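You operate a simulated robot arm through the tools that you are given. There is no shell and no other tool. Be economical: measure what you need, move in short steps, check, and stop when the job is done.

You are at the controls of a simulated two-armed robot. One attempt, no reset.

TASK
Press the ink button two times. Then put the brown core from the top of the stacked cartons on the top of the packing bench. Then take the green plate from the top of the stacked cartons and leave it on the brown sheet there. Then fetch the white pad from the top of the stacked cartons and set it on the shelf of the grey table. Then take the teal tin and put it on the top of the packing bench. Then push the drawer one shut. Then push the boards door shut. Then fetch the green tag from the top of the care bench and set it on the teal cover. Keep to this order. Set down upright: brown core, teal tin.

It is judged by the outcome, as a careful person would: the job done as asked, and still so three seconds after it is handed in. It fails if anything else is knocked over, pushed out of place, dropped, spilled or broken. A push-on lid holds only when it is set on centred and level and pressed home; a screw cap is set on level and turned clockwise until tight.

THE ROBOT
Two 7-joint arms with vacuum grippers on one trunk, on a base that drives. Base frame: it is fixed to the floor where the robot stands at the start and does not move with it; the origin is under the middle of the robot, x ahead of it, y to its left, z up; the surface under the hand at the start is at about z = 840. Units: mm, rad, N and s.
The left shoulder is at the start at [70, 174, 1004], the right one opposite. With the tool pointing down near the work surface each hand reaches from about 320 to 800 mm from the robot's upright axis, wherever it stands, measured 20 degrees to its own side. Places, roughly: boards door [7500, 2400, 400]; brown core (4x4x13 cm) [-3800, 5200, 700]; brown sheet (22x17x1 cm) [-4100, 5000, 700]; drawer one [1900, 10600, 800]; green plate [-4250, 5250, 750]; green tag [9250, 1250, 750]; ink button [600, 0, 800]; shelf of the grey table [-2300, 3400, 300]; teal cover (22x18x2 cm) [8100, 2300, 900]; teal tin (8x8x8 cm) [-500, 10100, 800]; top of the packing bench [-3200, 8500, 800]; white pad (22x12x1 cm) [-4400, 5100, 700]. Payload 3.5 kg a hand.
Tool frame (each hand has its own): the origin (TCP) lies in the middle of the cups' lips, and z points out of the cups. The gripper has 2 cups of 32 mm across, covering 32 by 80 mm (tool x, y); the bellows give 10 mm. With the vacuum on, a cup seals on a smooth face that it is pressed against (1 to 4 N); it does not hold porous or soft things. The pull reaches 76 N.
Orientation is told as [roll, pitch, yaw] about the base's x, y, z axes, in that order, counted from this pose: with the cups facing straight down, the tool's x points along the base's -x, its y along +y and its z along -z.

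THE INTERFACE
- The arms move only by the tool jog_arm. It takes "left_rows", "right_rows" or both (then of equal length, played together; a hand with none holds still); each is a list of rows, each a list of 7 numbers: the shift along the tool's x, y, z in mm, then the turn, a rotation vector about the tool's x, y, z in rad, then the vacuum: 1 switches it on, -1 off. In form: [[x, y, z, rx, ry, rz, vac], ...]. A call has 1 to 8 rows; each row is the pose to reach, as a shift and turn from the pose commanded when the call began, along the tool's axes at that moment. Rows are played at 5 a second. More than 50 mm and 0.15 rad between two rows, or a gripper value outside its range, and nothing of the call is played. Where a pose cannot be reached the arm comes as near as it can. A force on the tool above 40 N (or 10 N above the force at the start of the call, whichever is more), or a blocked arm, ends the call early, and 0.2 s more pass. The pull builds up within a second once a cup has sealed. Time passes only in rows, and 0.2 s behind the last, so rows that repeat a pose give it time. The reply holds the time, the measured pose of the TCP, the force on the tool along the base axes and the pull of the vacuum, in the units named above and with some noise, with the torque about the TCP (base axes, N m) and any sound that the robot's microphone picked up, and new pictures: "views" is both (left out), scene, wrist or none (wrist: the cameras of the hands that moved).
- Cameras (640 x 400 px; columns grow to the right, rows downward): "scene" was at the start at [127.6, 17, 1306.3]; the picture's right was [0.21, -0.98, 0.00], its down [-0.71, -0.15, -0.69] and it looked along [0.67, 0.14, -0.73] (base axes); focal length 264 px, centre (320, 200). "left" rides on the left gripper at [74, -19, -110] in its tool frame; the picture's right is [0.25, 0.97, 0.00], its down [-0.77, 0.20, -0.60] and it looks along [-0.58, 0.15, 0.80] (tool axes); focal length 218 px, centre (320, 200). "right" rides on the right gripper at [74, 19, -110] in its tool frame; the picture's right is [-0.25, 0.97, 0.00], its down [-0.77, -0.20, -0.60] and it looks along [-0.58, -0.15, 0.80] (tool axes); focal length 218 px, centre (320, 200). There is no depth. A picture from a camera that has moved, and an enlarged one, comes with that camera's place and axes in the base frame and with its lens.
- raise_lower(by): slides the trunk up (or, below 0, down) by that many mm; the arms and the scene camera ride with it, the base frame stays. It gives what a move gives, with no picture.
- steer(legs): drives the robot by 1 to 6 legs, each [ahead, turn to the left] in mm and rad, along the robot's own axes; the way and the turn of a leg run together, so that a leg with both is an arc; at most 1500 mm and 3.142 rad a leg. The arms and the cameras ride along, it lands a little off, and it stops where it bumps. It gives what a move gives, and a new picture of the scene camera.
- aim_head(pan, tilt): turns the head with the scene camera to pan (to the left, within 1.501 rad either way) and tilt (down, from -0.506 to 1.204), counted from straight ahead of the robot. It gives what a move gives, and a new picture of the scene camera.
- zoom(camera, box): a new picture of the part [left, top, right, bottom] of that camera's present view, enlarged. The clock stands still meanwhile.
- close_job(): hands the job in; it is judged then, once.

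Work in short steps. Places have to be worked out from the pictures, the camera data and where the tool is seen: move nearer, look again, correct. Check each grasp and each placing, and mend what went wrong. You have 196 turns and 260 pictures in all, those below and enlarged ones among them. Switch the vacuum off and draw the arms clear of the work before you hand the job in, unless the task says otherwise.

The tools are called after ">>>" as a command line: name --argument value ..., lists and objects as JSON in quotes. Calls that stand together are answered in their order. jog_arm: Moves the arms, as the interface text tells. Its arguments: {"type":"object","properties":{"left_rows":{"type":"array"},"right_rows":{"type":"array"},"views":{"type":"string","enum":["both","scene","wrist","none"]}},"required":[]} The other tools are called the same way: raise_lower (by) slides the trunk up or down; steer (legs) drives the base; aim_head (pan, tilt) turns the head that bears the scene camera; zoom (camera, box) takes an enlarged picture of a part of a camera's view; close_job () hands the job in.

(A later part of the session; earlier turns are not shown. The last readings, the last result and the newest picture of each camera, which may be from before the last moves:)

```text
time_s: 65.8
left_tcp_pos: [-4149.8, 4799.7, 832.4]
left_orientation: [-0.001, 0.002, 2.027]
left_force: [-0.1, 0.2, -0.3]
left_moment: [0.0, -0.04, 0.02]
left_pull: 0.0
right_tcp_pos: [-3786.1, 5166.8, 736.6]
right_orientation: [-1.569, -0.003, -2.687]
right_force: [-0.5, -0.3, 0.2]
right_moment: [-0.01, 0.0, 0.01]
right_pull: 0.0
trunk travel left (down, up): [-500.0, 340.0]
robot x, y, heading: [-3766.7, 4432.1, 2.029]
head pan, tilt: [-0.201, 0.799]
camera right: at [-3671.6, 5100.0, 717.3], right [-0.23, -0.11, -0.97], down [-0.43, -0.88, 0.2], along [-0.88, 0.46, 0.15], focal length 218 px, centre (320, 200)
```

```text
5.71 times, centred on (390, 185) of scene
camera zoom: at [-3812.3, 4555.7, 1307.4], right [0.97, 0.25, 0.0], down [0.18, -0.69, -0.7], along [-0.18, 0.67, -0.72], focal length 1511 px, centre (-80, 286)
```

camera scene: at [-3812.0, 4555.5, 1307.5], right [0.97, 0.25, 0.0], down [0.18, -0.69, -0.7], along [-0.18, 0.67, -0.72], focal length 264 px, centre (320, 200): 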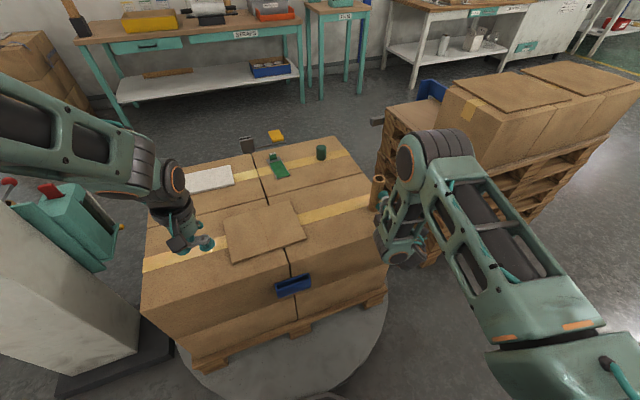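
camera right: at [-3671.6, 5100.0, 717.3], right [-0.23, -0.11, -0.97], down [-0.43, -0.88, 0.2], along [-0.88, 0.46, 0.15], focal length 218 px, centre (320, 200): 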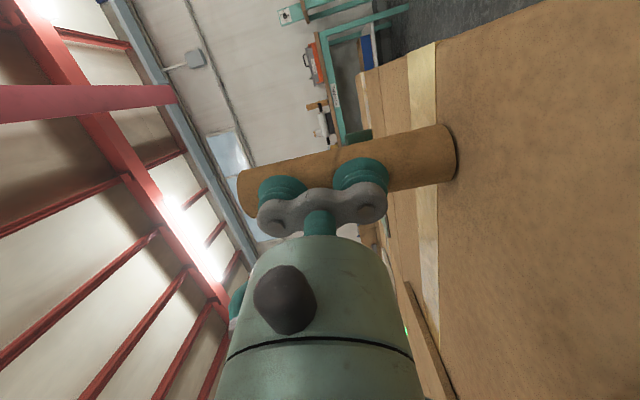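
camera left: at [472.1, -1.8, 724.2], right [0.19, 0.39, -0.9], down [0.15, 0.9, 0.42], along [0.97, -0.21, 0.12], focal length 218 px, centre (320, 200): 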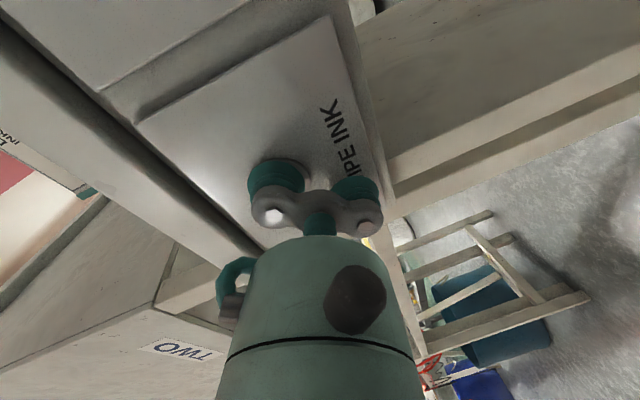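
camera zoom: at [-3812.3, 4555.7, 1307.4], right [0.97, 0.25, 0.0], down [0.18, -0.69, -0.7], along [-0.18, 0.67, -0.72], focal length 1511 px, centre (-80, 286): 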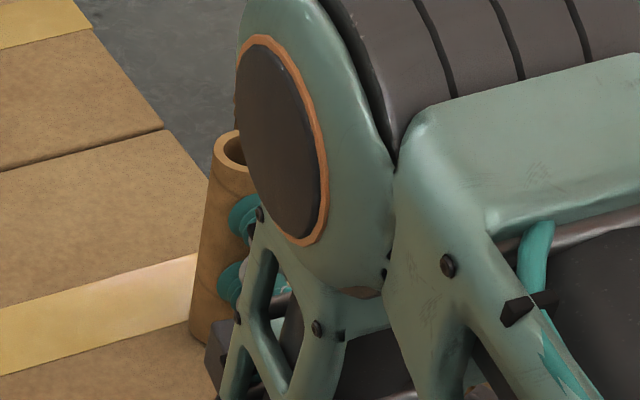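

Contact seems just at hand but no seal is shown yet. I press 2 mm at a time and watch.

>>> jog_arm --right_rows '[[0, 0, 2, 0, 0, 0, 1], [0, 0, 3, 0, 0, 0, 1], [0, 0, 3, 0, 0, 0, 1], [0, 0, 3, 0, 0, 0, 1]]' --views "wrist"

```text
time_s: 66.8
left_tcp_pos: [-4150.7, 4799.4, 832.9]
left_orientation: [0.001, 0.001, 2.028]
left_force: [-0.2, -0.5, -0.2]
left_moment: [0.0, 0.0, 0.03]
left_pull: 0.0
right_tcp_pos: [-3786.8, 5169.6, 735.5]
right_orientation: [-1.569, -0.002, -2.687]
right_force: [0.3, -0.3, -0.5]
right_moment: [-0.02, 0.0, 0.02]
right_pull: 0.1
trunk travel left (down, up): [-500.0, 340.0]
robot x, y, heading: [-3765.9, 4436.4, 2.026]
head pan, tilt: [-0.201, 0.799]
camera right: at [-3672.7, 5102.9, 716.8], right [-0.23, -0.11, -0.97], down [-0.43, -0.88, 0.2], along [-0.88, 0.46, 0.15], focal length 218 px, centre (320, 200)
```

right: 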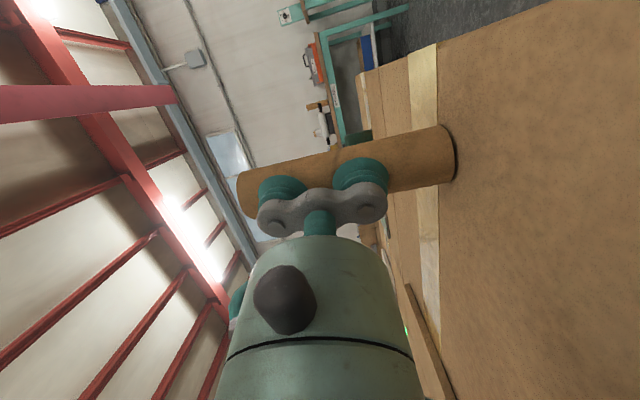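

The core just slides along without sealing, so one hand cannot grip it. I will clamp it between both hands. I withdraw the right hand first.

>>> jog_arm --right_rows '[[0, 0, 0, 0, 0, 0, -1], [0, 0, -20, 0, 0, 0, -1], [0, -20, -60, 0, 0, 0, -1], [0, -60, -90, 0, 0, 0, -1], [0, -100, -100, 0, 0, 0, -1], [0, -140, -100, 0, 0, 0, -1]]' --views "scene"

>>> jog_arm --right_rows '[[0, -20, -5, -0.08, 0.08, 0.08, -1], [0, -40, -10, -0.16, 0.16, 0.16, -1], [0, -60, -15, -0.24, 0.24, 0.24, -1], [0, -60, -20, -0.32, 0.32, 0.32, -1], [0, -60, -20, -0.4, 0.4, 0.4, -1], [0, -60, -20, -0.48, 0.48, 0.48, -1], [0, -60, -20, -0.56, 0.56, 0.56, -1], [0, -60, -20, -0.64, 0.64, 0.64, -1]]' --views "none"

>>> jog_arm --right_rows '[[0, 0, 0, -0.08, 0.08, 0.08, -1], [0, 0, 0, -0.16, 0.16, 0.16, -1], [0, 0, 0, -0.24, 0.24, 0.24, -1], [0, 0, 0, -0.32, 0.32, 0.32, -1], [0, 0, 0, -0.4, 0.4, 0.4, -1], [0, 0, 0, -0.48, 0.48, 0.48, -1], [0, 0, 0, -0.569, 0.569, 0.569, -1]]' --views "scene"

```text
time_s: 68.2
left_tcp_pos: [-4151.5, 4798.9, 833.8]
left_orientation: [0.0, 0.0, 2.03]
left_force: [0.1, -0.4, 0.4]
left_moment: [0.0, 0.01, -0.02]
left_pull: 0.1
right_tcp_pos: [-3745.0, 5080.3, 877.0]
right_orientation: [-1.569, 0.0, -2.688]
right_force: [-0.3, 0.3, 0.2]
right_moment: [-0.02, 0.0, -0.03]
right_pull: 0.0
trunk travel left (down, up): [-500.0, 340.0]
robot x, y, heading: [-3769.2, 4433.5, 2.031]
head pan, tilt: [-0.201, 0.799]
camera scene: at [-3813.1, 4554.0, 1307.5], right [0.97, 0.25, 0.0], down [0.18, -0.69, -0.7], along [-0.18, 0.68, -0.72], focal length 264 px, centre (320, 200)
```

scene: 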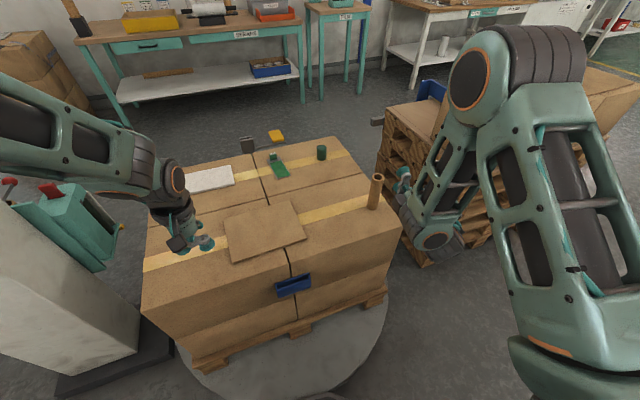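

```text
time_s: 70.0
left_tcp_pos: [-4150.3, 4799.7, 832.1]
left_orientation: [0.0, 0.002, 2.028]
left_force: [-0.2, -0.5, 0.0]
left_moment: [0.03, 0.02, 0.01]
left_pull: 0.1
right_tcp_pos: [-3734.5, 5062.3, 936.5]
right_orientation: [-0.726, -0.336, 2.756]
right_force: [-0.8, 0.1, 0.1]
right_moment: [-0.02, -0.03, -0.01]
right_pull: 0.0
trunk travel left (down, up): [-500.0, 340.0]
robot x, y, heading: [-3766.4, 4432.8, 2.03]
head pan, tilt: [-0.201, 0.799]
```

```text
refused: row 7 steps farther than a row can; nothing moved
```

>>> jog_arm --right_rows '[[0, 0, 0, -0.08, 0.08, 0.08, -1], [0, 0, 0, -0.16, 0.16, 0.16, -1], [0, 0, 0, -0.24, 0.24, 0.24, -1], [0, 0, 0, -0.32, 0.32, 0.32, -1], [0, 0, 0, -0.4, 0.4, 0.4, -1], [0, 0, 0, -0.48, 0.48, 0.48, -1], [0, 0, 0, -0.52, 0.52, 0.52, -1], [0, 0, 0, -0.569, 0.569, 0.569, -1]]' --views "scene"

>>> zoom --camera "scene" --box '[320, 150, 420, 220]'

```text
time_s: 71.8
left_tcp_pos: [-4149.1, 4800.5, 832.4]
left_orientation: [0.001, 0.002, 2.029]
left_force: [0.3, -0.2, 1.2]
left_moment: [-0.01, 0.0, -0.03]
left_pull: 0.2
right_tcp_pos: [-3733.9, 5063.7, 935.1]
right_orientation: [0.001, 0.003, 2.026]
right_force: [-0.4, 0.4, 0.3]
right_moment: [-0.01, -0.02, 0.0]
right_pull: 0.0
trunk travel left (down, up): [-500.0, 340.0]
robot x, y, heading: [-3769.5, 4432.1, 2.029]
head pan, tilt: [-0.201, 0.799]
camera scene: at [-3811.8, 4556.4, 1307.4], right [0.97, 0.25, 0.0], down [0.18, -0.69, -0.7], along [-0.18, 0.67, -0.72], focal length 264 px, centre (320, 200)
```

scene: 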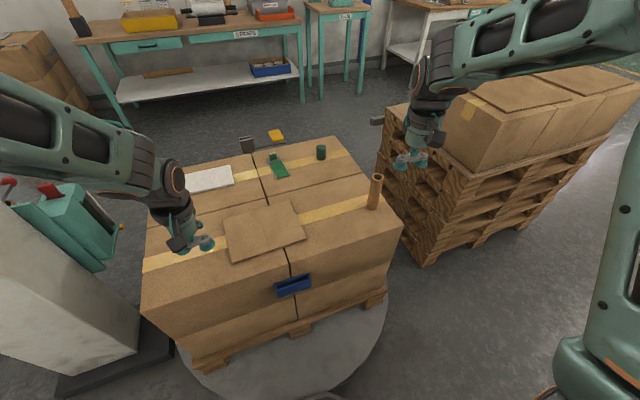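

```text
5.71 times, centred on (370, 185) of scene
camera zoom: at [-3811.8, 4556.4, 1307.4], right [0.97, 0.25, 0.0], down [0.18, -0.69, -0.7], along [-0.18, 0.67, -0.72], focal length 1511 px, centre (34, 286)
```

zoom: 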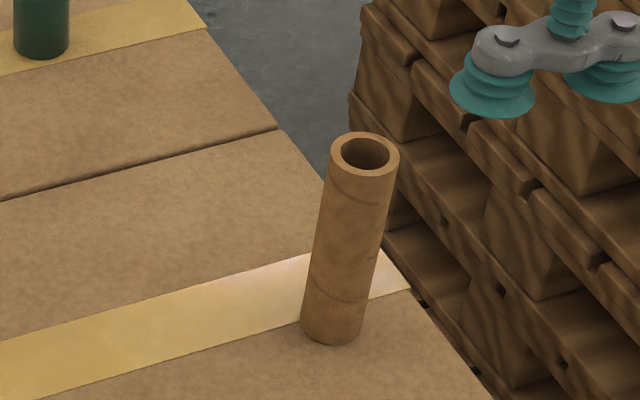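

Core is upright at about (-3798, 5178). I back off a little and turn so it lies straight ahead, to bring both hands to it.

>>> steer --legs '[[-60, 0], [0, -0.42]]'

```text
time_s: 74.0
left_tcp_pos: [-3939.1, 4870.3, 832.1]
left_orientation: [0.003, 0.002, 1.604]
left_force: [0.6, -0.7, -0.2]
left_moment: [0.02, 0.03, 0.0]
left_pull: 0.1
right_tcp_pos: [-3452.5, 4939.9, 935.6]
right_orientation: [0.001, 0.003, 1.601]
right_force: [0.2, -0.9, 0.4]
right_moment: [0.0, 0.01, -0.01]
right_pull: 0.2
trunk travel left (down, up): [-500.0, 340.0]
robot x, y, heading: [-3744.4, 4377.1, 1.606]
head pan, tilt: [-0.201, 0.799]
camera scene: at [-3731.3, 4508.8, 1307.4], right [0.99, -0.17, 0.0], down [-0.12, -0.71, -0.7], along [0.12, 0.69, -0.72], focal length 264 px, centre (320, 200)
```

scene: 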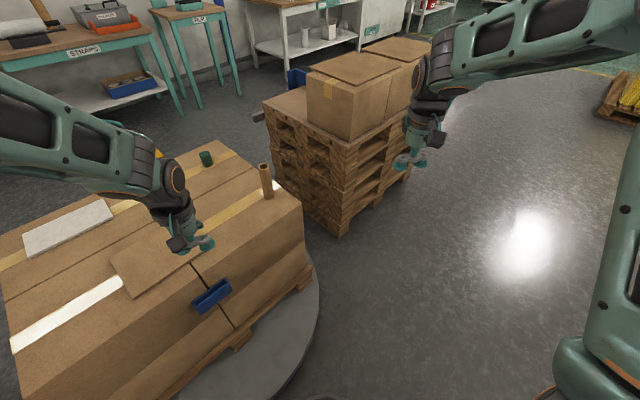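

I can get closer to the core from the right-front side (about (-3460, 4670)). I raise the left hand for clearance and drive there.

>>> jog_arm --left_rows '[[0, 0, -40, 0, 0, 0, -1], [0, 0, -80, 0, 0, 0, -1], [0, 0, -100, 0, 0, 0, -1]]' --views "none"

>>> steer --legs '[[0, -0.8], [415, 0], [0, 1.35]]'

```text
time_s: 74.8
left_tcp_pos: [-3938.6, 4870.1, 934.4]
left_orientation: [-0.001, 0.004, 1.604]
left_force: [-0.7, -0.1, 0.1]
left_moment: [0.0, 0.0, 0.03]
left_pull: 0.1
right_tcp_pos: [-3451.9, 4939.2, 936.3]
right_orientation: [-0.001, 0.002, 1.602]
right_force: [-0.9, -0.3, -0.4]
right_moment: [-0.01, 0.03, -0.03]
right_pull: 0.0
trunk travel left (down, up): [-500.0, 340.0]
robot x, y, heading: [-3742.4, 4377.7, 1.61]
head pan, tilt: [-0.201, 0.799]
```

```text
time_s: 78.8
left_tcp_pos: [-3412.8, 5004.7, 932.1]
left_orientation: [0.0, 0.004, 0.839]
left_force: [0.5, 0.2, 0.5]
left_moment: [-0.04, 0.01, 0.0]
left_pull: 0.0
right_tcp_pos: [-3013.4, 4718.6, 934.3]
right_orientation: [0.002, 0.006, 0.836]
right_force: [1.0, -0.4, -1.1]
right_moment: [0.02, 0.01, 0.0]
right_pull: 0.1
trunk travel left (down, up): [-500.0, 340.0]
robot x, y, heading: [-3607.1, 4508.9, 1.01]
head pan, tilt: [-0.201, 0.799]
stopped in leg 2: the robot was blocked; the commanded pose is now the measured one
camera scene: at [-3522.5, 4612.5, 1307.1], right [0.72, -0.69, 0.0], down [-0.5, -0.52, -0.7], along [0.48, 0.5, -0.72], focal length 264 px, centre (320, 200)
```

scene: 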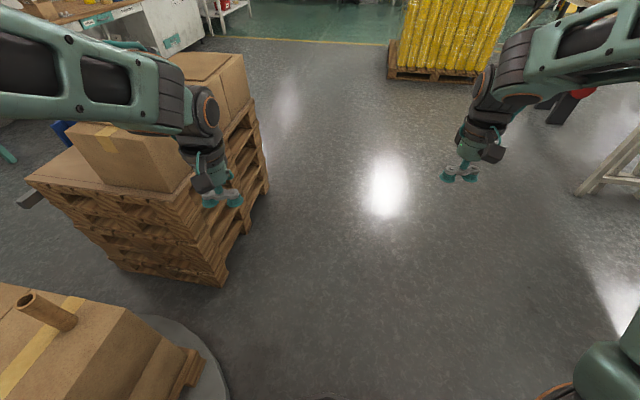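

The base clipped the disc edge. I back off and take a wider arc.

>>> steer --legs '[[-80, 0], [0, -0.4], [450, 0], [0, 1.75]]'

```text
time_s: 87.6
left_tcp_pos: [-3718.5, 4997.0, 932.0]
left_orientation: [-0.001, 0.003, 2.192]
left_force: [0.1, -0.4, -0.8]
left_moment: [0.0, 0.0, 0.01]
left_pull: 0.0
right_tcp_pos: [-3352.5, 5325.4, 935.5]
right_orientation: [0.0, 0.001, 2.191]
right_force: [0.9, 0.9, -0.3]
right_moment: [-0.01, 0.03, -0.02]
right_pull: 0.1
trunk travel left (down, up): [-500.0, 340.0]
robot x, y, heading: [-3278.6, 4704.7, 2.364]
head pan, tilt: [-0.201, 0.799]
camera scene: at [-3358.8, 4805.9, 1307.4], right [0.83, 0.56, 0.0], down [0.4, -0.6, -0.7], along [-0.39, 0.58, -0.72], focal length 264 px, centre (320, 200)
```

scene: 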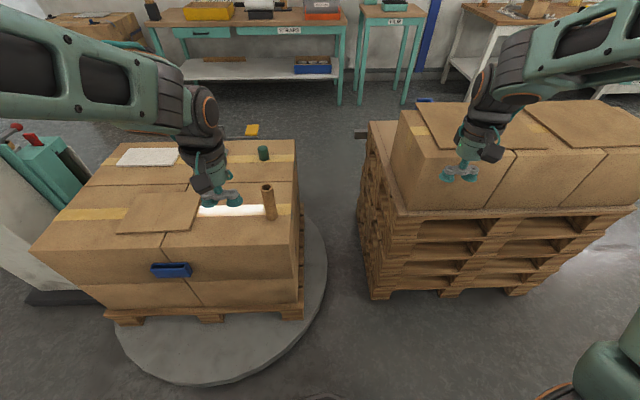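

I now face the core, about 700 mm off, with some room before the disc. I ease forward 110 mm.

>>> steer --legs '[[110, 0.04]]'

>>> zoom --camera "scene" --box '[200, 150, 340, 250]'

```text
time_s: 88.8
left_tcp_pos: [-3810.0, 5053.7, 932.1]
left_orientation: [-0.002, 0.006, 2.233]
left_force: [0.2, 0.5, -0.5]
left_moment: [0.0, 0.0, -0.02]
left_pull: 0.1
right_tcp_pos: [-3454.9, 5398.5, 935.1]
right_orientation: [-0.002, 0.005, 2.228]
right_force: [-0.8, 0.7, -0.4]
right_moment: [0.01, 0.01, -0.01]
right_pull: 0.1
trunk travel left (down, up): [-500.0, 340.0]
robot x, y, heading: [-3356.6, 4778.6, 2.405]
head pan, tilt: [-0.201, 0.799]
camera scene: at [-3442.3, 4878.2, 1307.4], right [0.81, 0.59, 0.0], down [0.42, -0.58, -0.7], along [-0.41, 0.56, -0.72], focal length 264 px, centre (320, 200)
```

scene: 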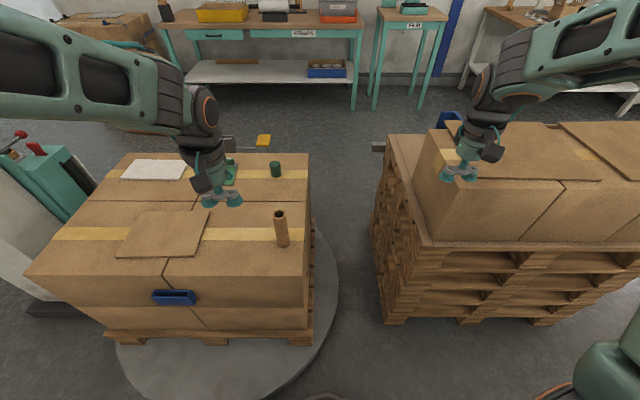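

```text
4.00 times, centred on (270, 200) of scene
camera zoom: at [-3442.3, 4878.2, 1307.4], right [0.81, 0.59, 0.0], down [0.42, -0.58, -0.7], along [-0.41, 0.56, -0.72], focal length 1058 px, centre (520, 200)
```

zoom: 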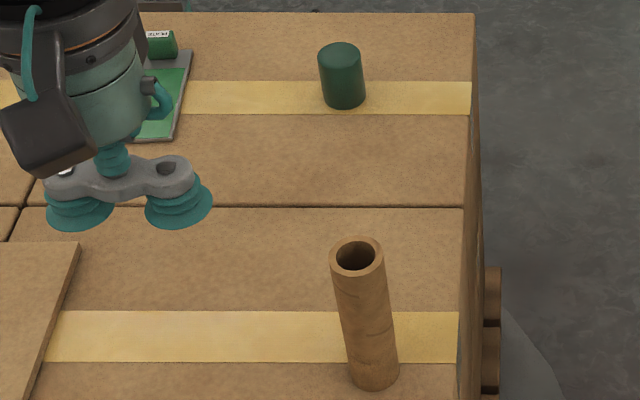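

Core confirmed at (-3796, 5177). Plan: the left hand waits 170 mm to its left facing it, and the right hand slides the core into it to clamp. First I position both hands high.

>>> jog_arm --left_rows '[[-11, 10, 0, 0, 0, 0, -1], [-22, 20, 0, 0, 0, 0, -1], [-33, 31, 0, 0, 0, 0, -1], [-44, 41, 0, 0, 0, 0, -1], [-55, 52, 0, 0, 0, 0, -1], [-66, 62, 0, 0, 0, 0, -1], [-77, 72, 0, 0, 0, 0, -1], [-88, 83, 0, 0, 0, 0, -1]]' --right_rows '[[14, 43, 5, 0, 0, 0, -1], [29, 86, 10, 0, 0, 0, -1], [43, 129, 15, 0, 0, 0, -1], [58, 172, 20, 0, 0, 0, -1], [72, 215, 25, 0, 0, 0, -1], [87, 258, 30, 0, 0, 0, -1], [101, 301, 35, 0, 0, 0, -1], [116, 345, 40, 0, 0, 0, -1]]' --views "none"

>>> jog_arm --left_rows '[[0, 0, 0, 0.145, 0, 0, -1], [0, 0, 0, 0.29, 0, 0, -1], [0, 0, 0, 0.435, 0, 0, -1], [0, 0, 0, 0.58, 0, 0, -1], [0, 0, 0, 0.725, 0, 0, -1], [0, 0, 0, 0.87, 0, 0, -1], [0, 0, 0, 1.015, 0, 0, -1], [0, 0, 0, 1.16, 0, 0, -1]]' --right_rows '[[0, 0, 0, -0.145, 0, 0, -1], [0, 0, 0, -0.29, 0, 0, -1], [0, 0, 0, -0.435, 0, 0, -1], [0, 0, 0, -0.58, 0, 0, -1], [0, 0, 0, -0.725, 0, 0, -1], [0, 0, 0, -0.87, 0, 0, -1], [0, 0, 0, -1.015, 0, 0, -1], [0, 0, 0, -1.16, 0, 0, -1]]' --views "scene"

```text
time_s: 90.6
left_tcp_pos: [-3930.3, 5072.6, 930.7]
left_orientation: [-0.003, 0.003, 2.233]
left_force: [0.5, 0.2, -0.8]
left_moment: [0.01, 0.01, -0.02]
left_pull: 0.0
right_tcp_pos: [-3660.0, 5094.4, 894.8]
right_orientation: [-0.002, 0.002, 2.229]
right_force: [0.3, -0.6, -0.4]
right_moment: [0.02, -0.04, -0.01]
right_pull: 0.2
trunk travel left (down, up): [-500.0, 340.0]
robot x, y, heading: [-3358.5, 4782.9, 2.403]
head pan, tilt: [-0.201, 0.799]
```

```text
time_s: 92.4
left_tcp_pos: [-3928.5, 5074.6, 930.3]
left_orientation: [-1.161, 0.005, 2.231]
left_force: [-0.2, 0.7, 0.4]
left_moment: [0.0, -0.01, -0.02]
left_pull: 0.0
right_tcp_pos: [-3659.3, 5096.1, 895.3]
right_orientation: [1.163, 0.002, 2.229]
right_force: [0.3, 0.0, 0.9]
right_moment: [0.01, 0.0, -0.01]
right_pull: 0.2
trunk travel left (down, up): [-500.0, 340.0]
robot x, y, heading: [-3351.2, 4777.5, 2.404]
head pan, tilt: [-0.201, 0.799]
camera scene: at [-3442.9, 4878.6, 1307.4], right [0.81, 0.59, 0.0], down [0.42, -0.58, -0.7], along [-0.41, 0.56, -0.72], focal length 264 px, centre (320, 200)
```

scene: 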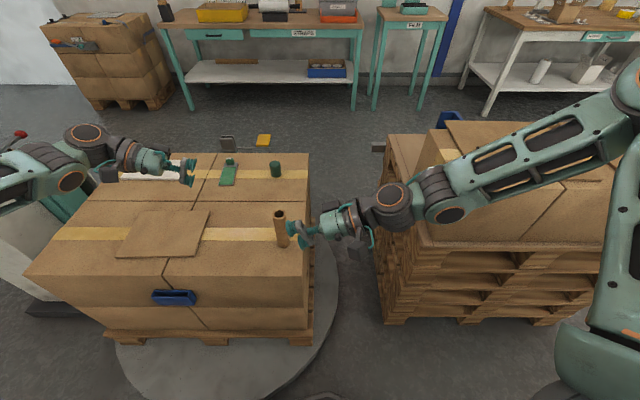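

Roll works well. I finish the last 0.41 rad on both hands, then look.

>>> jog_arm --left_rows '[[0, 0, 0, 0.14, 0, 0, -1], [0, 0, 0, 0.28, 0, 0, -1], [0, 0, 0, 0.41, 0, 0, -1]]' --right_rows '[[0, 0, 0, -0.14, 0, 0, -1], [0, 0, 0, -0.28, 0, 0, -1], [0, 0, 0, -0.41, 0, 0, -1]]' --views "none"

>>> jog_arm --left_rows '[[0, 30, 0, 0, 0, 0, -1], [0, 60, 0, 0, 0, 0, -1], [0, 90, 0, 0, 0, 0, -1], [0, 120, 0, 0, 0, 0, -1], [0, 150, 0, 0, 0, 0, -1], [0, 170, 0, 0, 0, 0, -1], [0, 190, 0, 0, 0, 0, -1]]' --right_rows '[[-40, 0, 0, 0, 0, 0, -1], [-80, 0, 0, 0, 0, 0, -1], [-120, -10, 0, 0, 0, 0, -1], [-149, -45, 0, 0, 0, 0, -1], [-149, -85, 0, 0, 0, 0, -1], [-149, -125, 0, 0, 0, 0, -1], [-149, -155, 0, 0, 0, 0, -1]]' --views "both"

```text
time_s: 93.2
left_tcp_pos: [-3929.5, 5074.0, 931.3]
left_orientation: [-1.574, 0.005, 2.231]
left_force: [-0.1, -0.3, 0.3]
left_moment: [0.02, -0.04, -0.03]
left_pull: 0.2
right_tcp_pos: [-3658.5, 5095.3, 895.6]
right_orientation: [1.574, 0.003, 2.229]
right_force: [-0.2, 0.4, -0.3]
right_moment: [0.0, 0.04, 0.01]
right_pull: 0.1
trunk travel left (down, up): [-500.0, 340.0]
robot x, y, heading: [-3354.0, 4777.1, 2.397]
head pan, tilt: [-0.201, 0.799]
```

```text
time_s: 94.8
left_tcp_pos: [-3928.4, 5073.6, 740.9]
left_orientation: [-1.57, 0.004, 2.234]
left_force: [-0.1, 0.0, -1.0]
left_moment: [-0.02, -0.04, 0.0]
left_pull: 0.1
right_tcp_pos: [-3749.1, 5213.1, 739.5]
right_orientation: [1.57, 0.002, 2.229]
right_force: [-0.1, 0.3, 0.0]
right_moment: [-0.01, -0.03, 0.0]
right_pull: 0.1
trunk travel left (down, up): [-500.0, 340.0]
robot x, y, heading: [-3354.9, 4776.9, 2.405]
head pan, tilt: [-0.201, 0.799]
camera scene: at [-3442.4, 4878.2, 1307.4], right [0.81, 0.59, 0.0], down [0.42, -0.58, -0.7], along [-0.41, 0.56, -0.72], focal length 264 px, centre (320, 200)
camera right: at [-3617.0, 5222.5, 759.8], right [-0.16, 0.2, 0.97], down [0.01, 0.98, -0.2], along [-0.99, -0.03, -0.16], focal length 218 px, centre (320, 200)
camera left: at [-3970.1, 4948.1, 759.7], right [0.16, -0.2, -0.97], down [-0.95, 0.24, -0.21], along [0.27, 0.95, -0.15], focal length 218 px, centre (320, 200)
```

scene: 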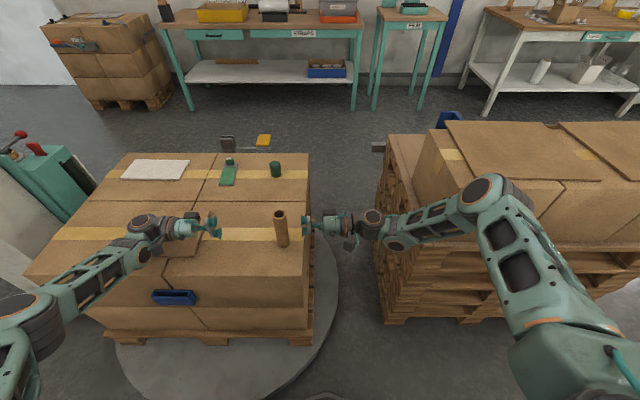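
right: 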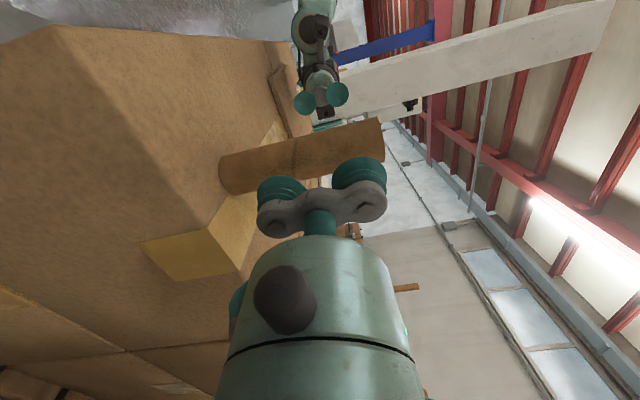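
left: 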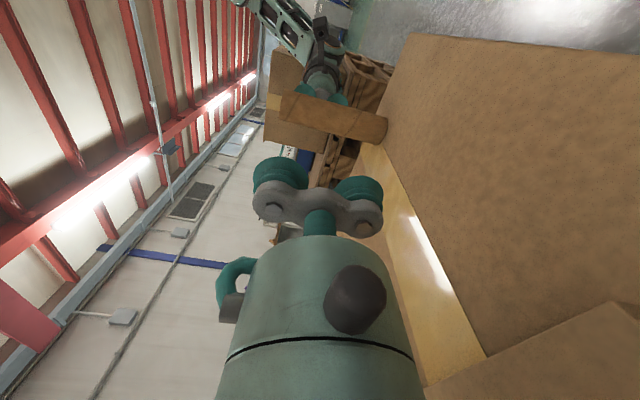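

Both hands face the core well. I close in with both to about 10 mm from contact.

>>> jog_arm --left_rows '[[-4, 0, 35, 0, 0, 0, -1], [-4, 0, 70, 0, 0, 0, -1], [-4, 0, 105, 0, 0, 0, -1], [-4, 0, 132, 0, 0, 0, -1]]' --right_rows '[[-4, 0, 8, 0, 0, 0, -1], [-4, 0, 15, 0, 0, 0, -1], [-4, 0, 22, 0, 0, 0, -1], [-4, 0, 27, 0, 0, 0, -1]]' --views "both"

>>> zoom --camera "scene" --box '[220, 180, 360, 260]'

```text
time_s: 95.8
left_tcp_pos: [-3826.6, 5158.5, 741.3]
left_orientation: [-1.571, 0.004, 2.234]
left_force: [0.5, 0.9, 0.0]
left_moment: [-0.02, -0.01, 0.0]
left_pull: 0.0
right_tcp_pos: [-3773.9, 5198.6, 740.4]
right_orientation: [1.571, 0.003, 2.229]
right_force: [-0.3, -0.7, -0.2]
right_moment: [0.0, -0.01, 0.04]
right_pull: 0.1
trunk travel left (down, up): [-500.0, 340.0]
robot x, y, heading: [-3355.4, 4777.5, 2.402]
head pan, tilt: [-0.201, 0.799]
camera scene: at [-3441.7, 4878.0, 1307.4], right [0.81, 0.59, 0.0], down [0.42, -0.58, -0.7], along [-0.41, 0.56, -0.72], focal length 264 px, centre (320, 200)
camera right: at [-3640.5, 5208.5, 760.6], right [-0.16, 0.2, 0.97], down [0.01, 0.98, -0.2], along [-0.99, -0.03, -0.15], focal length 218 px, centre (320, 200)
camera left: at [-3868.0, 5033.1, 759.6], right [0.16, -0.2, -0.97], down [-0.95, 0.24, -0.2], along [0.27, 0.95, -0.15], focal length 218 px, centre (320, 200)
```

scene: 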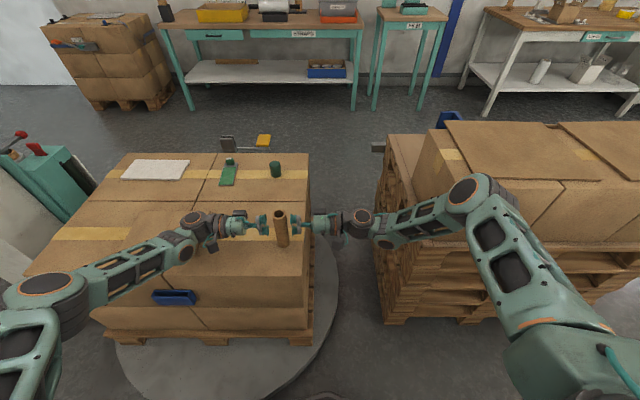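
right: 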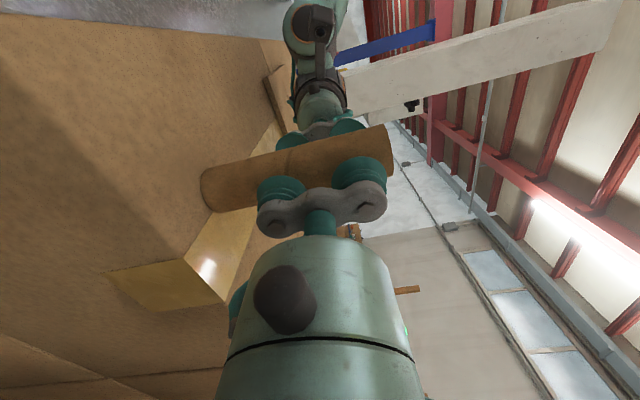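
left: 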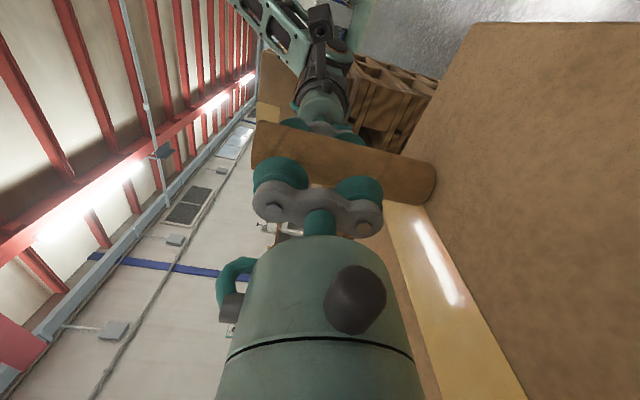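

```text
4.57 times, centred on (290, 220) of scene
camera zoom: at [-3441.7, 4878.0, 1307.4], right [0.81, 0.59, 0.0], down [0.42, -0.58, -0.7], along [-0.41, 0.56, -0.72], focal length 1209 px, centre (457, 109)
```

zoom: 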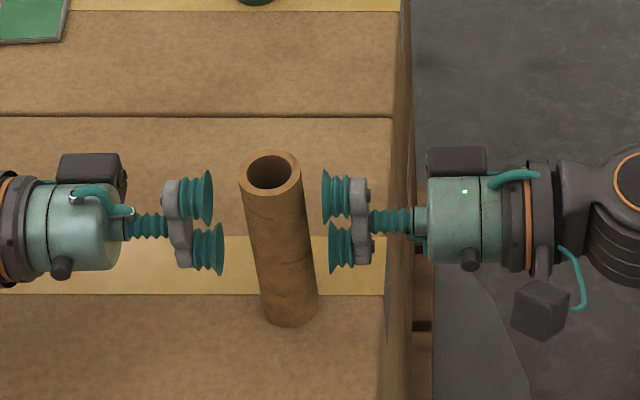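

Gaps are about 23 mm left and 12 mm right. I close evenly with a slight 3 mm forward correction, vacuum on.

>>> jog_arm --left_rows '[[-3, 0, 10, 0, 0, 0, 1], [-3, 0, 16, 0, 0, 0, 1], [-3, 0, 20, 0, 0, 0, 1], [-3, 0, 24, 0, 0, 0, 1], [-3, 0, 26, 0, 0, 0, 1], [-3, 0, 26, 0, 0, 0, 1]]' --right_rows '[[-3, 0, 2, 0, 0, 0, 1], [-3, 0, 5, 0, 0, 0, 1], [-3, 0, 9, 0, 0, 0, 1], [-3, 0, 12, 0, 0, 0, 1], [-3, 0, 14, 0, 0, 0, 1], [-3, 0, 14, 0, 0, 0, 1]]' --views "none"

>>> zoom --camera "scene" --box '[220, 180, 360, 260]'

```text
time_s: 97.2
left_tcp_pos: [-3807.3, 5175.3, 741.4]
left_orientation: [-1.571, 0.002, 2.233]
left_force: [-2.3, -1.2, -0.1]
left_moment: [-0.02, 0.02, 0.02]
left_pull: 0.0
right_tcp_pos: [-3785.0, 5194.4, 741.4]
right_orientation: [1.57, 0.003, 2.227]
right_force: [1.9, 0.8, 0.2]
right_moment: [0.0, 0.01, 0.01]
right_pull: 0.0
trunk travel left (down, up): [-500.0, 340.0]
robot x, y, heading: [-3357.5, 4781.1, 2.403]
head pan, tilt: [-0.201, 0.799]
```

```text
4.57 times, centred on (290, 220) of scene
camera zoom: at [-3442.0, 4877.8, 1307.4], right [0.81, 0.59, 0.0], down [0.42, -0.58, -0.7], along [-0.41, 0.56, -0.72], focal length 1209 px, centre (457, 109)
```

zoom: 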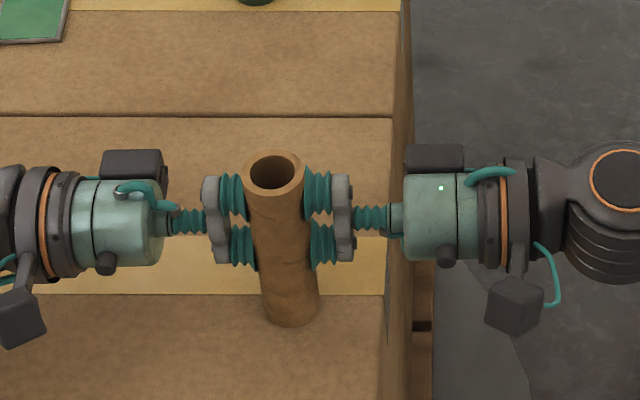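

Clamped at about 2.5 N, still no seal. I squeeze 3 mm more per side and wait.

>>> jog_arm --left_rows '[[0, 0, 2, 0, 0, 0, 1], [0, 0, 3, 0, 0, 0, 1], [0, 0, 3, 0, 0, 0, 1], [0, 0, 3, 0, 0, 0, 1]]' --right_rows '[[0, 0, 2, 0, 0, 0, 1], [0, 0, 3, 0, 0, 0, 1], [0, 0, 3, 0, 0, 0, 1], [0, 0, 3, 0, 0, 0, 1]]' --views "none"

```text
time_s: 98.2
left_tcp_pos: [-3805.8, 5178.8, 741.6]
left_orientation: [-1.571, 0.005, 2.233]
left_force: [-3.0, -2.6, 0.2]
left_moment: [-0.01, 0.03, 0.04]
left_pull: 0.1
right_tcp_pos: [-3789.4, 5192.0, 740.7]
right_orientation: [1.571, 0.003, 2.229]
right_force: [2.9, 2.0, 0.3]
right_moment: [0.01, -0.01, 0.02]
right_pull: 0.1
trunk travel left (down, up): [-500.0, 340.0]
robot x, y, heading: [-3354.6, 4781.3, 2.405]
head pan, tilt: [-0.201, 0.799]
```

No seal even at 4 N: the core is porous, so it must be carried clamped. I squeeze a little more and lift straight up.

>>> jog_arm --left_rows '[[0, 0, 2, 0, 0, 0, -1], [0, 0, 3, 0, 0, 0, -1], [0, 0, 3, 0, 0, 0, -1], [0, -10, 3, 0, 0, 0, -1], [0, -25, 3, 0, 0, 0, -1], [0, -40, 3, 0, 0, 0, -1]]' --right_rows '[[0, 0, 2, 0, 0, 0, -1], [0, 0, 3, 0, 0, 0, -1], [0, 0, 3, 0, 0, 0, -1], [0, 10, 3, 0, 0, 0, -1], [0, 25, 3, 0, 0, 0, -1], [0, 40, 3, 0, 0, 0, -1]]' --views "none"

>>> zoom --camera "scene" --box '[220, 170, 360, 260]'

```text
time_s: 99.6
left_tcp_pos: [-3802.3, 5179.0, 781.8]
left_orientation: [-1.571, 0.003, 2.234]
left_force: [-5.1, -3.1, -0.8]
left_moment: [0.02, 0.01, -0.05]
left_pull: 0.1
right_tcp_pos: [-3789.5, 5189.4, 781.0]
right_orientation: [1.568, 0.006, 2.228]
right_force: [4.4, 2.4, 0.4]
right_moment: [-0.01, -0.01, 0.04]
right_pull: 0.0
trunk travel left (down, up): [-500.0, 340.0]
robot x, y, heading: [-3355.6, 4778.8, 2.405]
head pan, tilt: [-0.201, 0.799]
```

```text
4.44 times, centred on (290, 215) of scene
camera zoom: at [-3441.7, 4877.4, 1307.4], right [0.81, 0.59, 0.0], down [0.42, -0.58, -0.7], along [-0.41, 0.56, -0.72], focal length 1175 px, centre (453, 133)
```

zoom: 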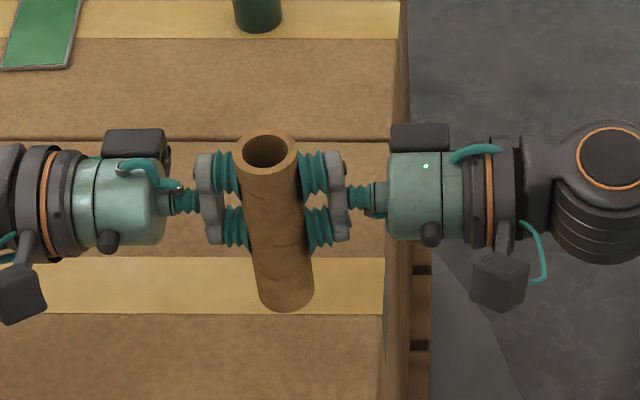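

The core is held. I squeeze 2 mm more for safety and raise the trunk, which carries both hands rigidly.

>>> jog_arm --left_rows '[[0, 0, 1, 0, 0, 0, -1], [0, 0, 2, 0, 0, 0, -1], [0, 0, 2, 0, 0, 0, -1]]' --right_rows '[[0, 0, 1, 0, 0, 0, -1], [0, 0, 2, 0, 0, 0, -1], [0, 0, 2, 0, 0, 0, -1]]' --views "none"

>>> raise_lower --by 230

>>> aim_head --pan -0.9 --tilt 0.3

```text
time_s: 100.4
left_tcp_pos: [-3801.6, 5179.2, 781.8]
left_orientation: [-1.571, 0.003, 2.232]
left_force: [-9.5, -6.4, 0.1]
left_moment: [-0.01, -0.04, -0.04]
left_pull: 0.1
right_tcp_pos: [-3792.8, 5188.5, 780.4]
right_orientation: [1.568, 0.003, 2.229]
right_force: [9.6, 6.0, -1.0]
right_moment: [-0.04, 0.01, 0.04]
right_pull: 0.1
trunk travel left (down, up): [-500.0, 340.0]
robot x, y, heading: [-3356.4, 4776.5, 2.408]
head pan, tilt: [-0.201, 0.799]
```

```text
time_s: 102.8
left_tcp_pos: [-3801.2, 5181.1, 1010.8]
left_orientation: [-1.571, 0.003, 2.232]
left_force: [-13.2, -9.2, -0.4]
left_moment: [0.0, -0.04, -0.07]
left_pull: 0.1
right_tcp_pos: [-3791.9, 5188.5, 1011.4]
right_orientation: [1.57, 0.004, 2.228]
right_force: [14.2, 9.7, -1.3]
right_moment: [0.0, -0.01, 0.08]
right_pull: 0.1
trunk travel left (down, up): [-730.0, 110.0]
robot x, y, heading: [-3357.4, 4777.1, 2.403]
head pan, tilt: [-0.201, 0.799]
```

```text
time_s: 103.9
left_tcp_pos: [-3801.7, 5180.8, 1010.9]
left_orientation: [-1.571, 0.003, 2.233]
left_force: [-13.9, -9.2, -0.1]
left_moment: [0.01, 0.02, -0.02]
left_pull: 0.1
right_tcp_pos: [-3791.8, 5187.8, 1010.6]
right_orientation: [1.571, 0.004, 2.229]
right_force: [14.0, 9.2, -0.3]
right_moment: [-0.01, 0.03, 0.06]
right_pull: 0.0
trunk travel left (down, up): [-730.0, 110.0]
robot x, y, heading: [-3352.1, 4779.4, 2.4]
head pan, tilt: [-0.901, 0.3]
camera scene: at [-3388.2, 4905.9, 1581.7], right [1.0, -0.07, 0.0], down [-0.02, -0.3, -0.95], along [0.07, 0.95, -0.3], focal length 264 px, centre (320, 200)
```

scene: 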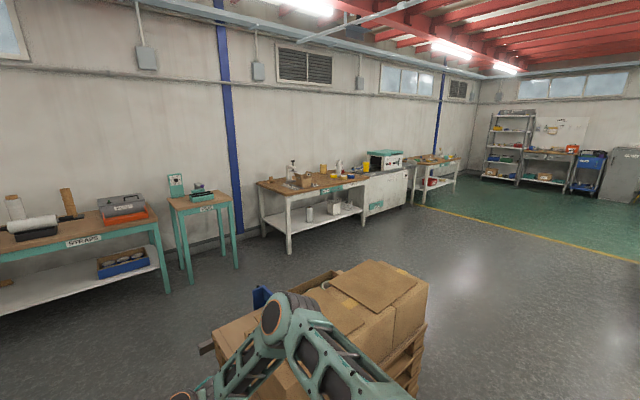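

>>> zoom --camera "scene" --box '[150, 130, 470, 260]'

```text
2.00 times, centred on (310, 195) of scene
camera zoom: at [-3388.2, 4905.9, 1581.7], right [1.0, -0.07, 0.0], down [-0.02, -0.3, -0.95], along [0.07, 0.95, -0.3], focal length 529 px, centre (340, 210)
```

zoom: 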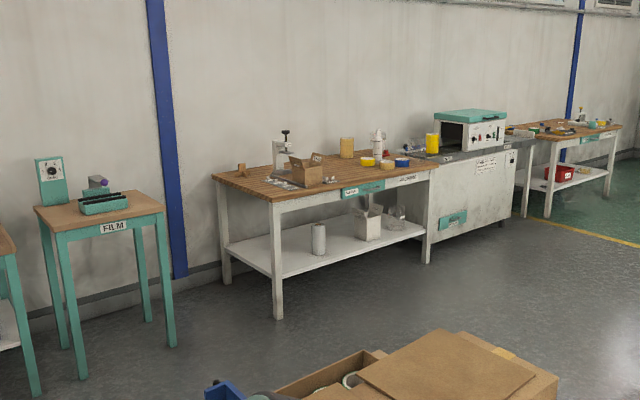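

The wood-topped white bench by the wall is the packing bench; its left-front corner is free. I back away from the cartons and drive around the pallet.

>>> steer --legs '[[-300, 0], [0, -1.55]]'

>>> aim_head --pan 0 --tilt 0.5

```text
time_s: 109.7
left_tcp_pos: [-2740.1, 5027.9, 1011.7]
left_orientation: [-1.57, 0.003, 0.677]
left_force: [-9.3, 14.7, 0.1]
left_moment: [-0.01, 0.0, -0.02]
left_pull: 0.1
right_tcp_pos: [-2732.7, 5017.1, 1011.8]
right_orientation: [1.571, 0.003, 0.674]
right_force: [10.1, -14.4, -0.3]
right_moment: [0.04, 0.0, 0.07]
right_pull: 0.1
trunk travel left (down, up): [-730.0, 110.0]
robot x, y, heading: [-3136.3, 4578.7, 0.843]
head pan, tilt: [-0.901, 0.3]
camera scene: at [-3009.9, 4610.3, 1581.8], right [-0.05, -1.0, 0.0], down [-0.3, 0.02, -0.96], along [0.95, -0.05, -0.3], focal length 264 px, centre (320, 200)
```

scene: 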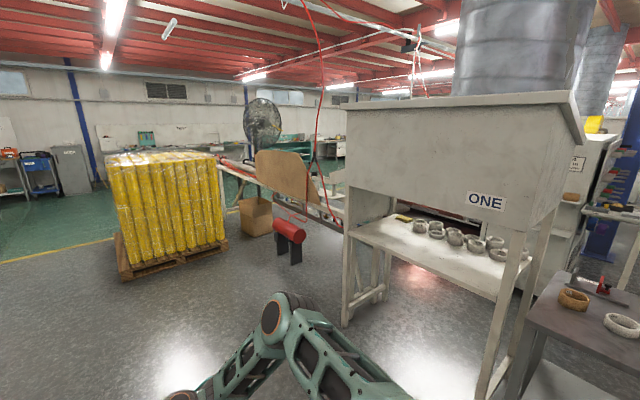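

```text
time_s: 110.9
left_tcp_pos: [-2740.0, 5028.4, 1011.1]
left_orientation: [-1.57, 0.003, 0.677]
left_force: [-5.7, 9.6, 0.4]
left_moment: [0.01, 0.02, -0.07]
left_pull: 0.1
right_tcp_pos: [-2733.3, 5018.2, 1010.6]
right_orientation: [1.572, 0.004, 0.672]
right_force: [6.4, -9.5, -1.5]
right_moment: [0.01, 0.0, 0.03]
right_pull: 0.0
trunk travel left (down, up): [-730.0, 110.0]
robot x, y, heading: [-3138.8, 4573.0, 0.845]
head pan, tilt: [0.0, 0.499]
camera scene: at [-3042.8, 4683.5, 1563.4], right [0.75, -0.66, 0.0], down [-0.32, -0.36, -0.88], along [0.58, 0.66, -0.48], focal length 264 px, centre (320, 200)
```

scene: 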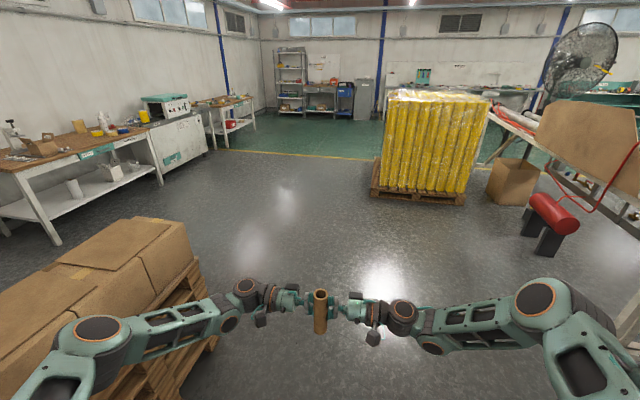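

Core is secure and the way ahead is clear. I drive past the pallet in two legs, then turn to the bench.

>>> steer --legs '[[1000, -0.05], [1000, 0], [0, 1.5], [600, 0]]'

```text
time_s: 127.5
left_tcp_pos: [-2592.2, 6912.1, 1011.0]
left_orientation: [-1.571, 0.003, 2.149]
left_force: [-10.3, -5.4, -0.3]
left_moment: [0.03, -0.01, -0.05]
left_pull: 0.1
right_tcp_pos: [-2583.2, 6918.3, 1012.2]
right_orientation: [1.57, 0.003, 2.148]
right_force: [9.0, 5.7, -1.0]
right_moment: [0.0, -0.01, 0.01]
right_pull: 0.0
trunk travel left (down, up): [-730.0, 110.0]
robot x, y, heading: [-2184.9, 6476.4, 2.319]
head pan, tilt: [0.0, 0.499]
camera scene: at [-2279.8, 6578.5, 1563.4], right [0.73, 0.68, 0.0], down [0.33, -0.35, -0.88], along [-0.6, 0.64, -0.48], focal length 264 px, centre (320, 200)
```

scene: 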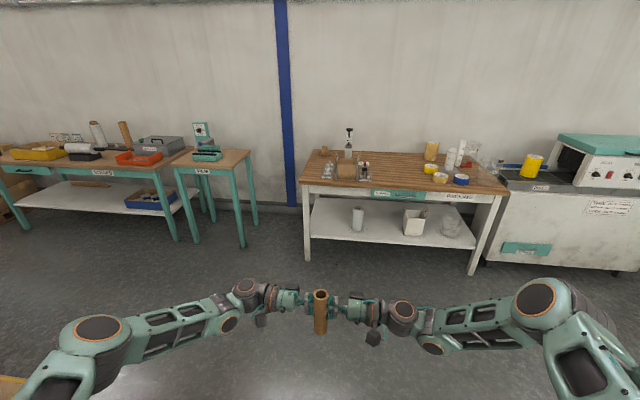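

>>> zoom --camera "scene" --box '[280, 120, 520, 270]'

```text
2.67 times, centred on (400, 195) of scene
camera zoom: at [-2279.8, 6578.5, 1563.4], right [0.73, 0.68, 0.0], down [0.33, -0.35, -0.88], along [-0.6, 0.64, -0.48], focal length 705 px, centre (107, 213)
```

zoom: 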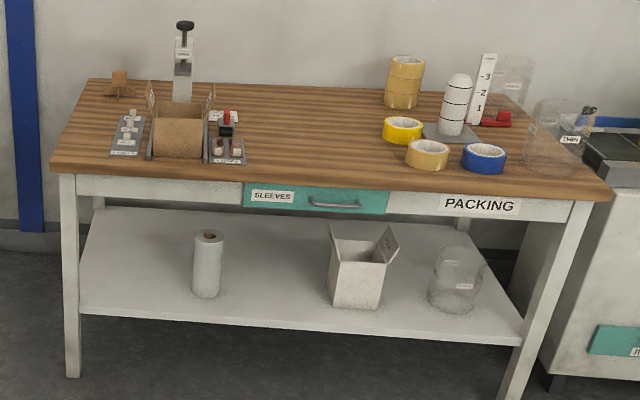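

This is labelled PACKING; its centre-front is free. I approach to about 350 mm short of the final standing spot, then measure again.

>>> steer --legs '[[0, -0.35], [1150, 0], [0, 0.22]]'

>>> aim_head --pan 0 --tilt 0.7

```text
time_s: 135.3
left_tcp_pos: [-2972.4, 8036.2, 1010.7]
left_orientation: [-1.572, 0.004, 2.009]
left_force: [-8.1, -3.9, -0.1]
left_moment: [0.01, 0.0, -0.04]
left_pull: 0.0
right_tcp_pos: [-2962.8, 8042.7, 1010.8]
right_orientation: [1.57, 0.003, 2.004]
right_force: [8.1, 3.8, 0.2]
right_moment: [-0.01, -0.02, 0.05]
right_pull: 0.1
trunk travel left (down, up): [-730.0, 110.0]
robot x, y, heading: [-2626.7, 7546.8, 2.181]
head pan, tilt: [0.0, 0.499]
camera scene: at [-2710.5, 7662.8, 1563.4], right [0.82, 0.57, 0.0], down [0.27, -0.39, -0.88], along [-0.5, 0.72, -0.48], focal length 264 px, centre (320, 200)
```

scene: 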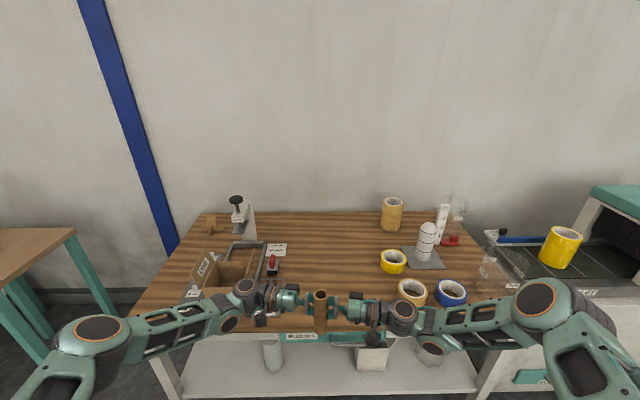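

```text
time_s: 136.1
left_tcp_pos: [-2974.4, 8036.2, 1010.6]
left_orientation: [-1.57, 0.003, 2.01]
left_force: [-5.7, -2.0, -0.5]
left_moment: [-0.01, 0.03, -0.01]
left_pull: 0.0
right_tcp_pos: [-2962.5, 8043.5, 1010.1]
right_orientation: [1.569, 0.004, 2.006]
right_force: [5.8, 2.1, -0.5]
right_moment: [0.0, 0.01, 0.03]
right_pull: 0.0
trunk travel left (down, up): [-730.0, 110.0]
robot x, y, heading: [-2630.4, 7549.6, 2.181]
head pan, tilt: [0.0, 0.7]
camera scene: at [-2707.1, 7657.6, 1545.7], right [0.82, 0.57, 0.0], down [0.37, -0.53, -0.77], along [-0.44, 0.63, -0.64], focal length 264 px, centre (320, 200)
```

scene: 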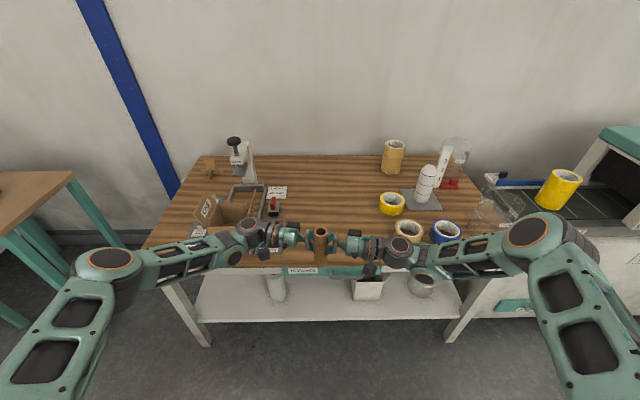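

The clamp force has slackened to about 6 N, so I tighten 1.5 mm per side, and zoom on the bench for the setting spot.

>>> jog_arm --left_rows '[[0, 0, 1.5, 0, 0, 0, -1], [0, 0, 1.5, 0, 0, 0, -1]]' --right_rows '[[0, 0, 1.5, 0, 0, 0, -1], [0, 0, 1.5, 0, 0, 0, -1]]' --views "none"

>>> zoom --camera "scene" --box '[140, 140, 500, 290]'

```text
time_s: 136.7
left_tcp_pos: [-2973.6, 8037.7, 1009.4]
left_orientation: [-1.57, 0.004, 2.01]
left_force: [-18.6, -8.9, -0.1]
left_moment: [0.01, 0.03, -0.1]
left_pull: 0.1
right_tcp_pos: [-2963.8, 8041.3, 1010.3]
right_orientation: [1.568, 0.005, 2.005]
right_force: [18.7, 8.7, -0.4]
right_moment: [0.01, 0.03, 0.12]
right_pull: 0.1
trunk travel left (down, up): [-730.0, 110.0]
robot x, y, heading: [-2629.5, 7542.6, 2.182]
head pan, tilt: [0.0, 0.7]
```

```text
1.78 times, centred on (320, 215) of scene
camera zoom: at [-2706.8, 7657.8, 1545.7], right [0.82, 0.57, 0.0], down [0.37, -0.53, -0.76], along [-0.44, 0.63, -0.64], focal length 470 px, centre (320, 173)
```

zoom: 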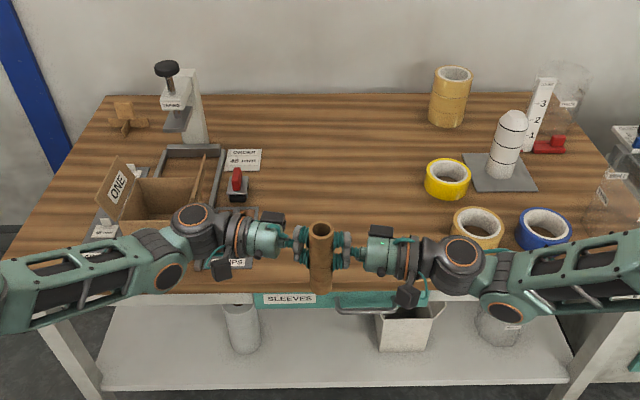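

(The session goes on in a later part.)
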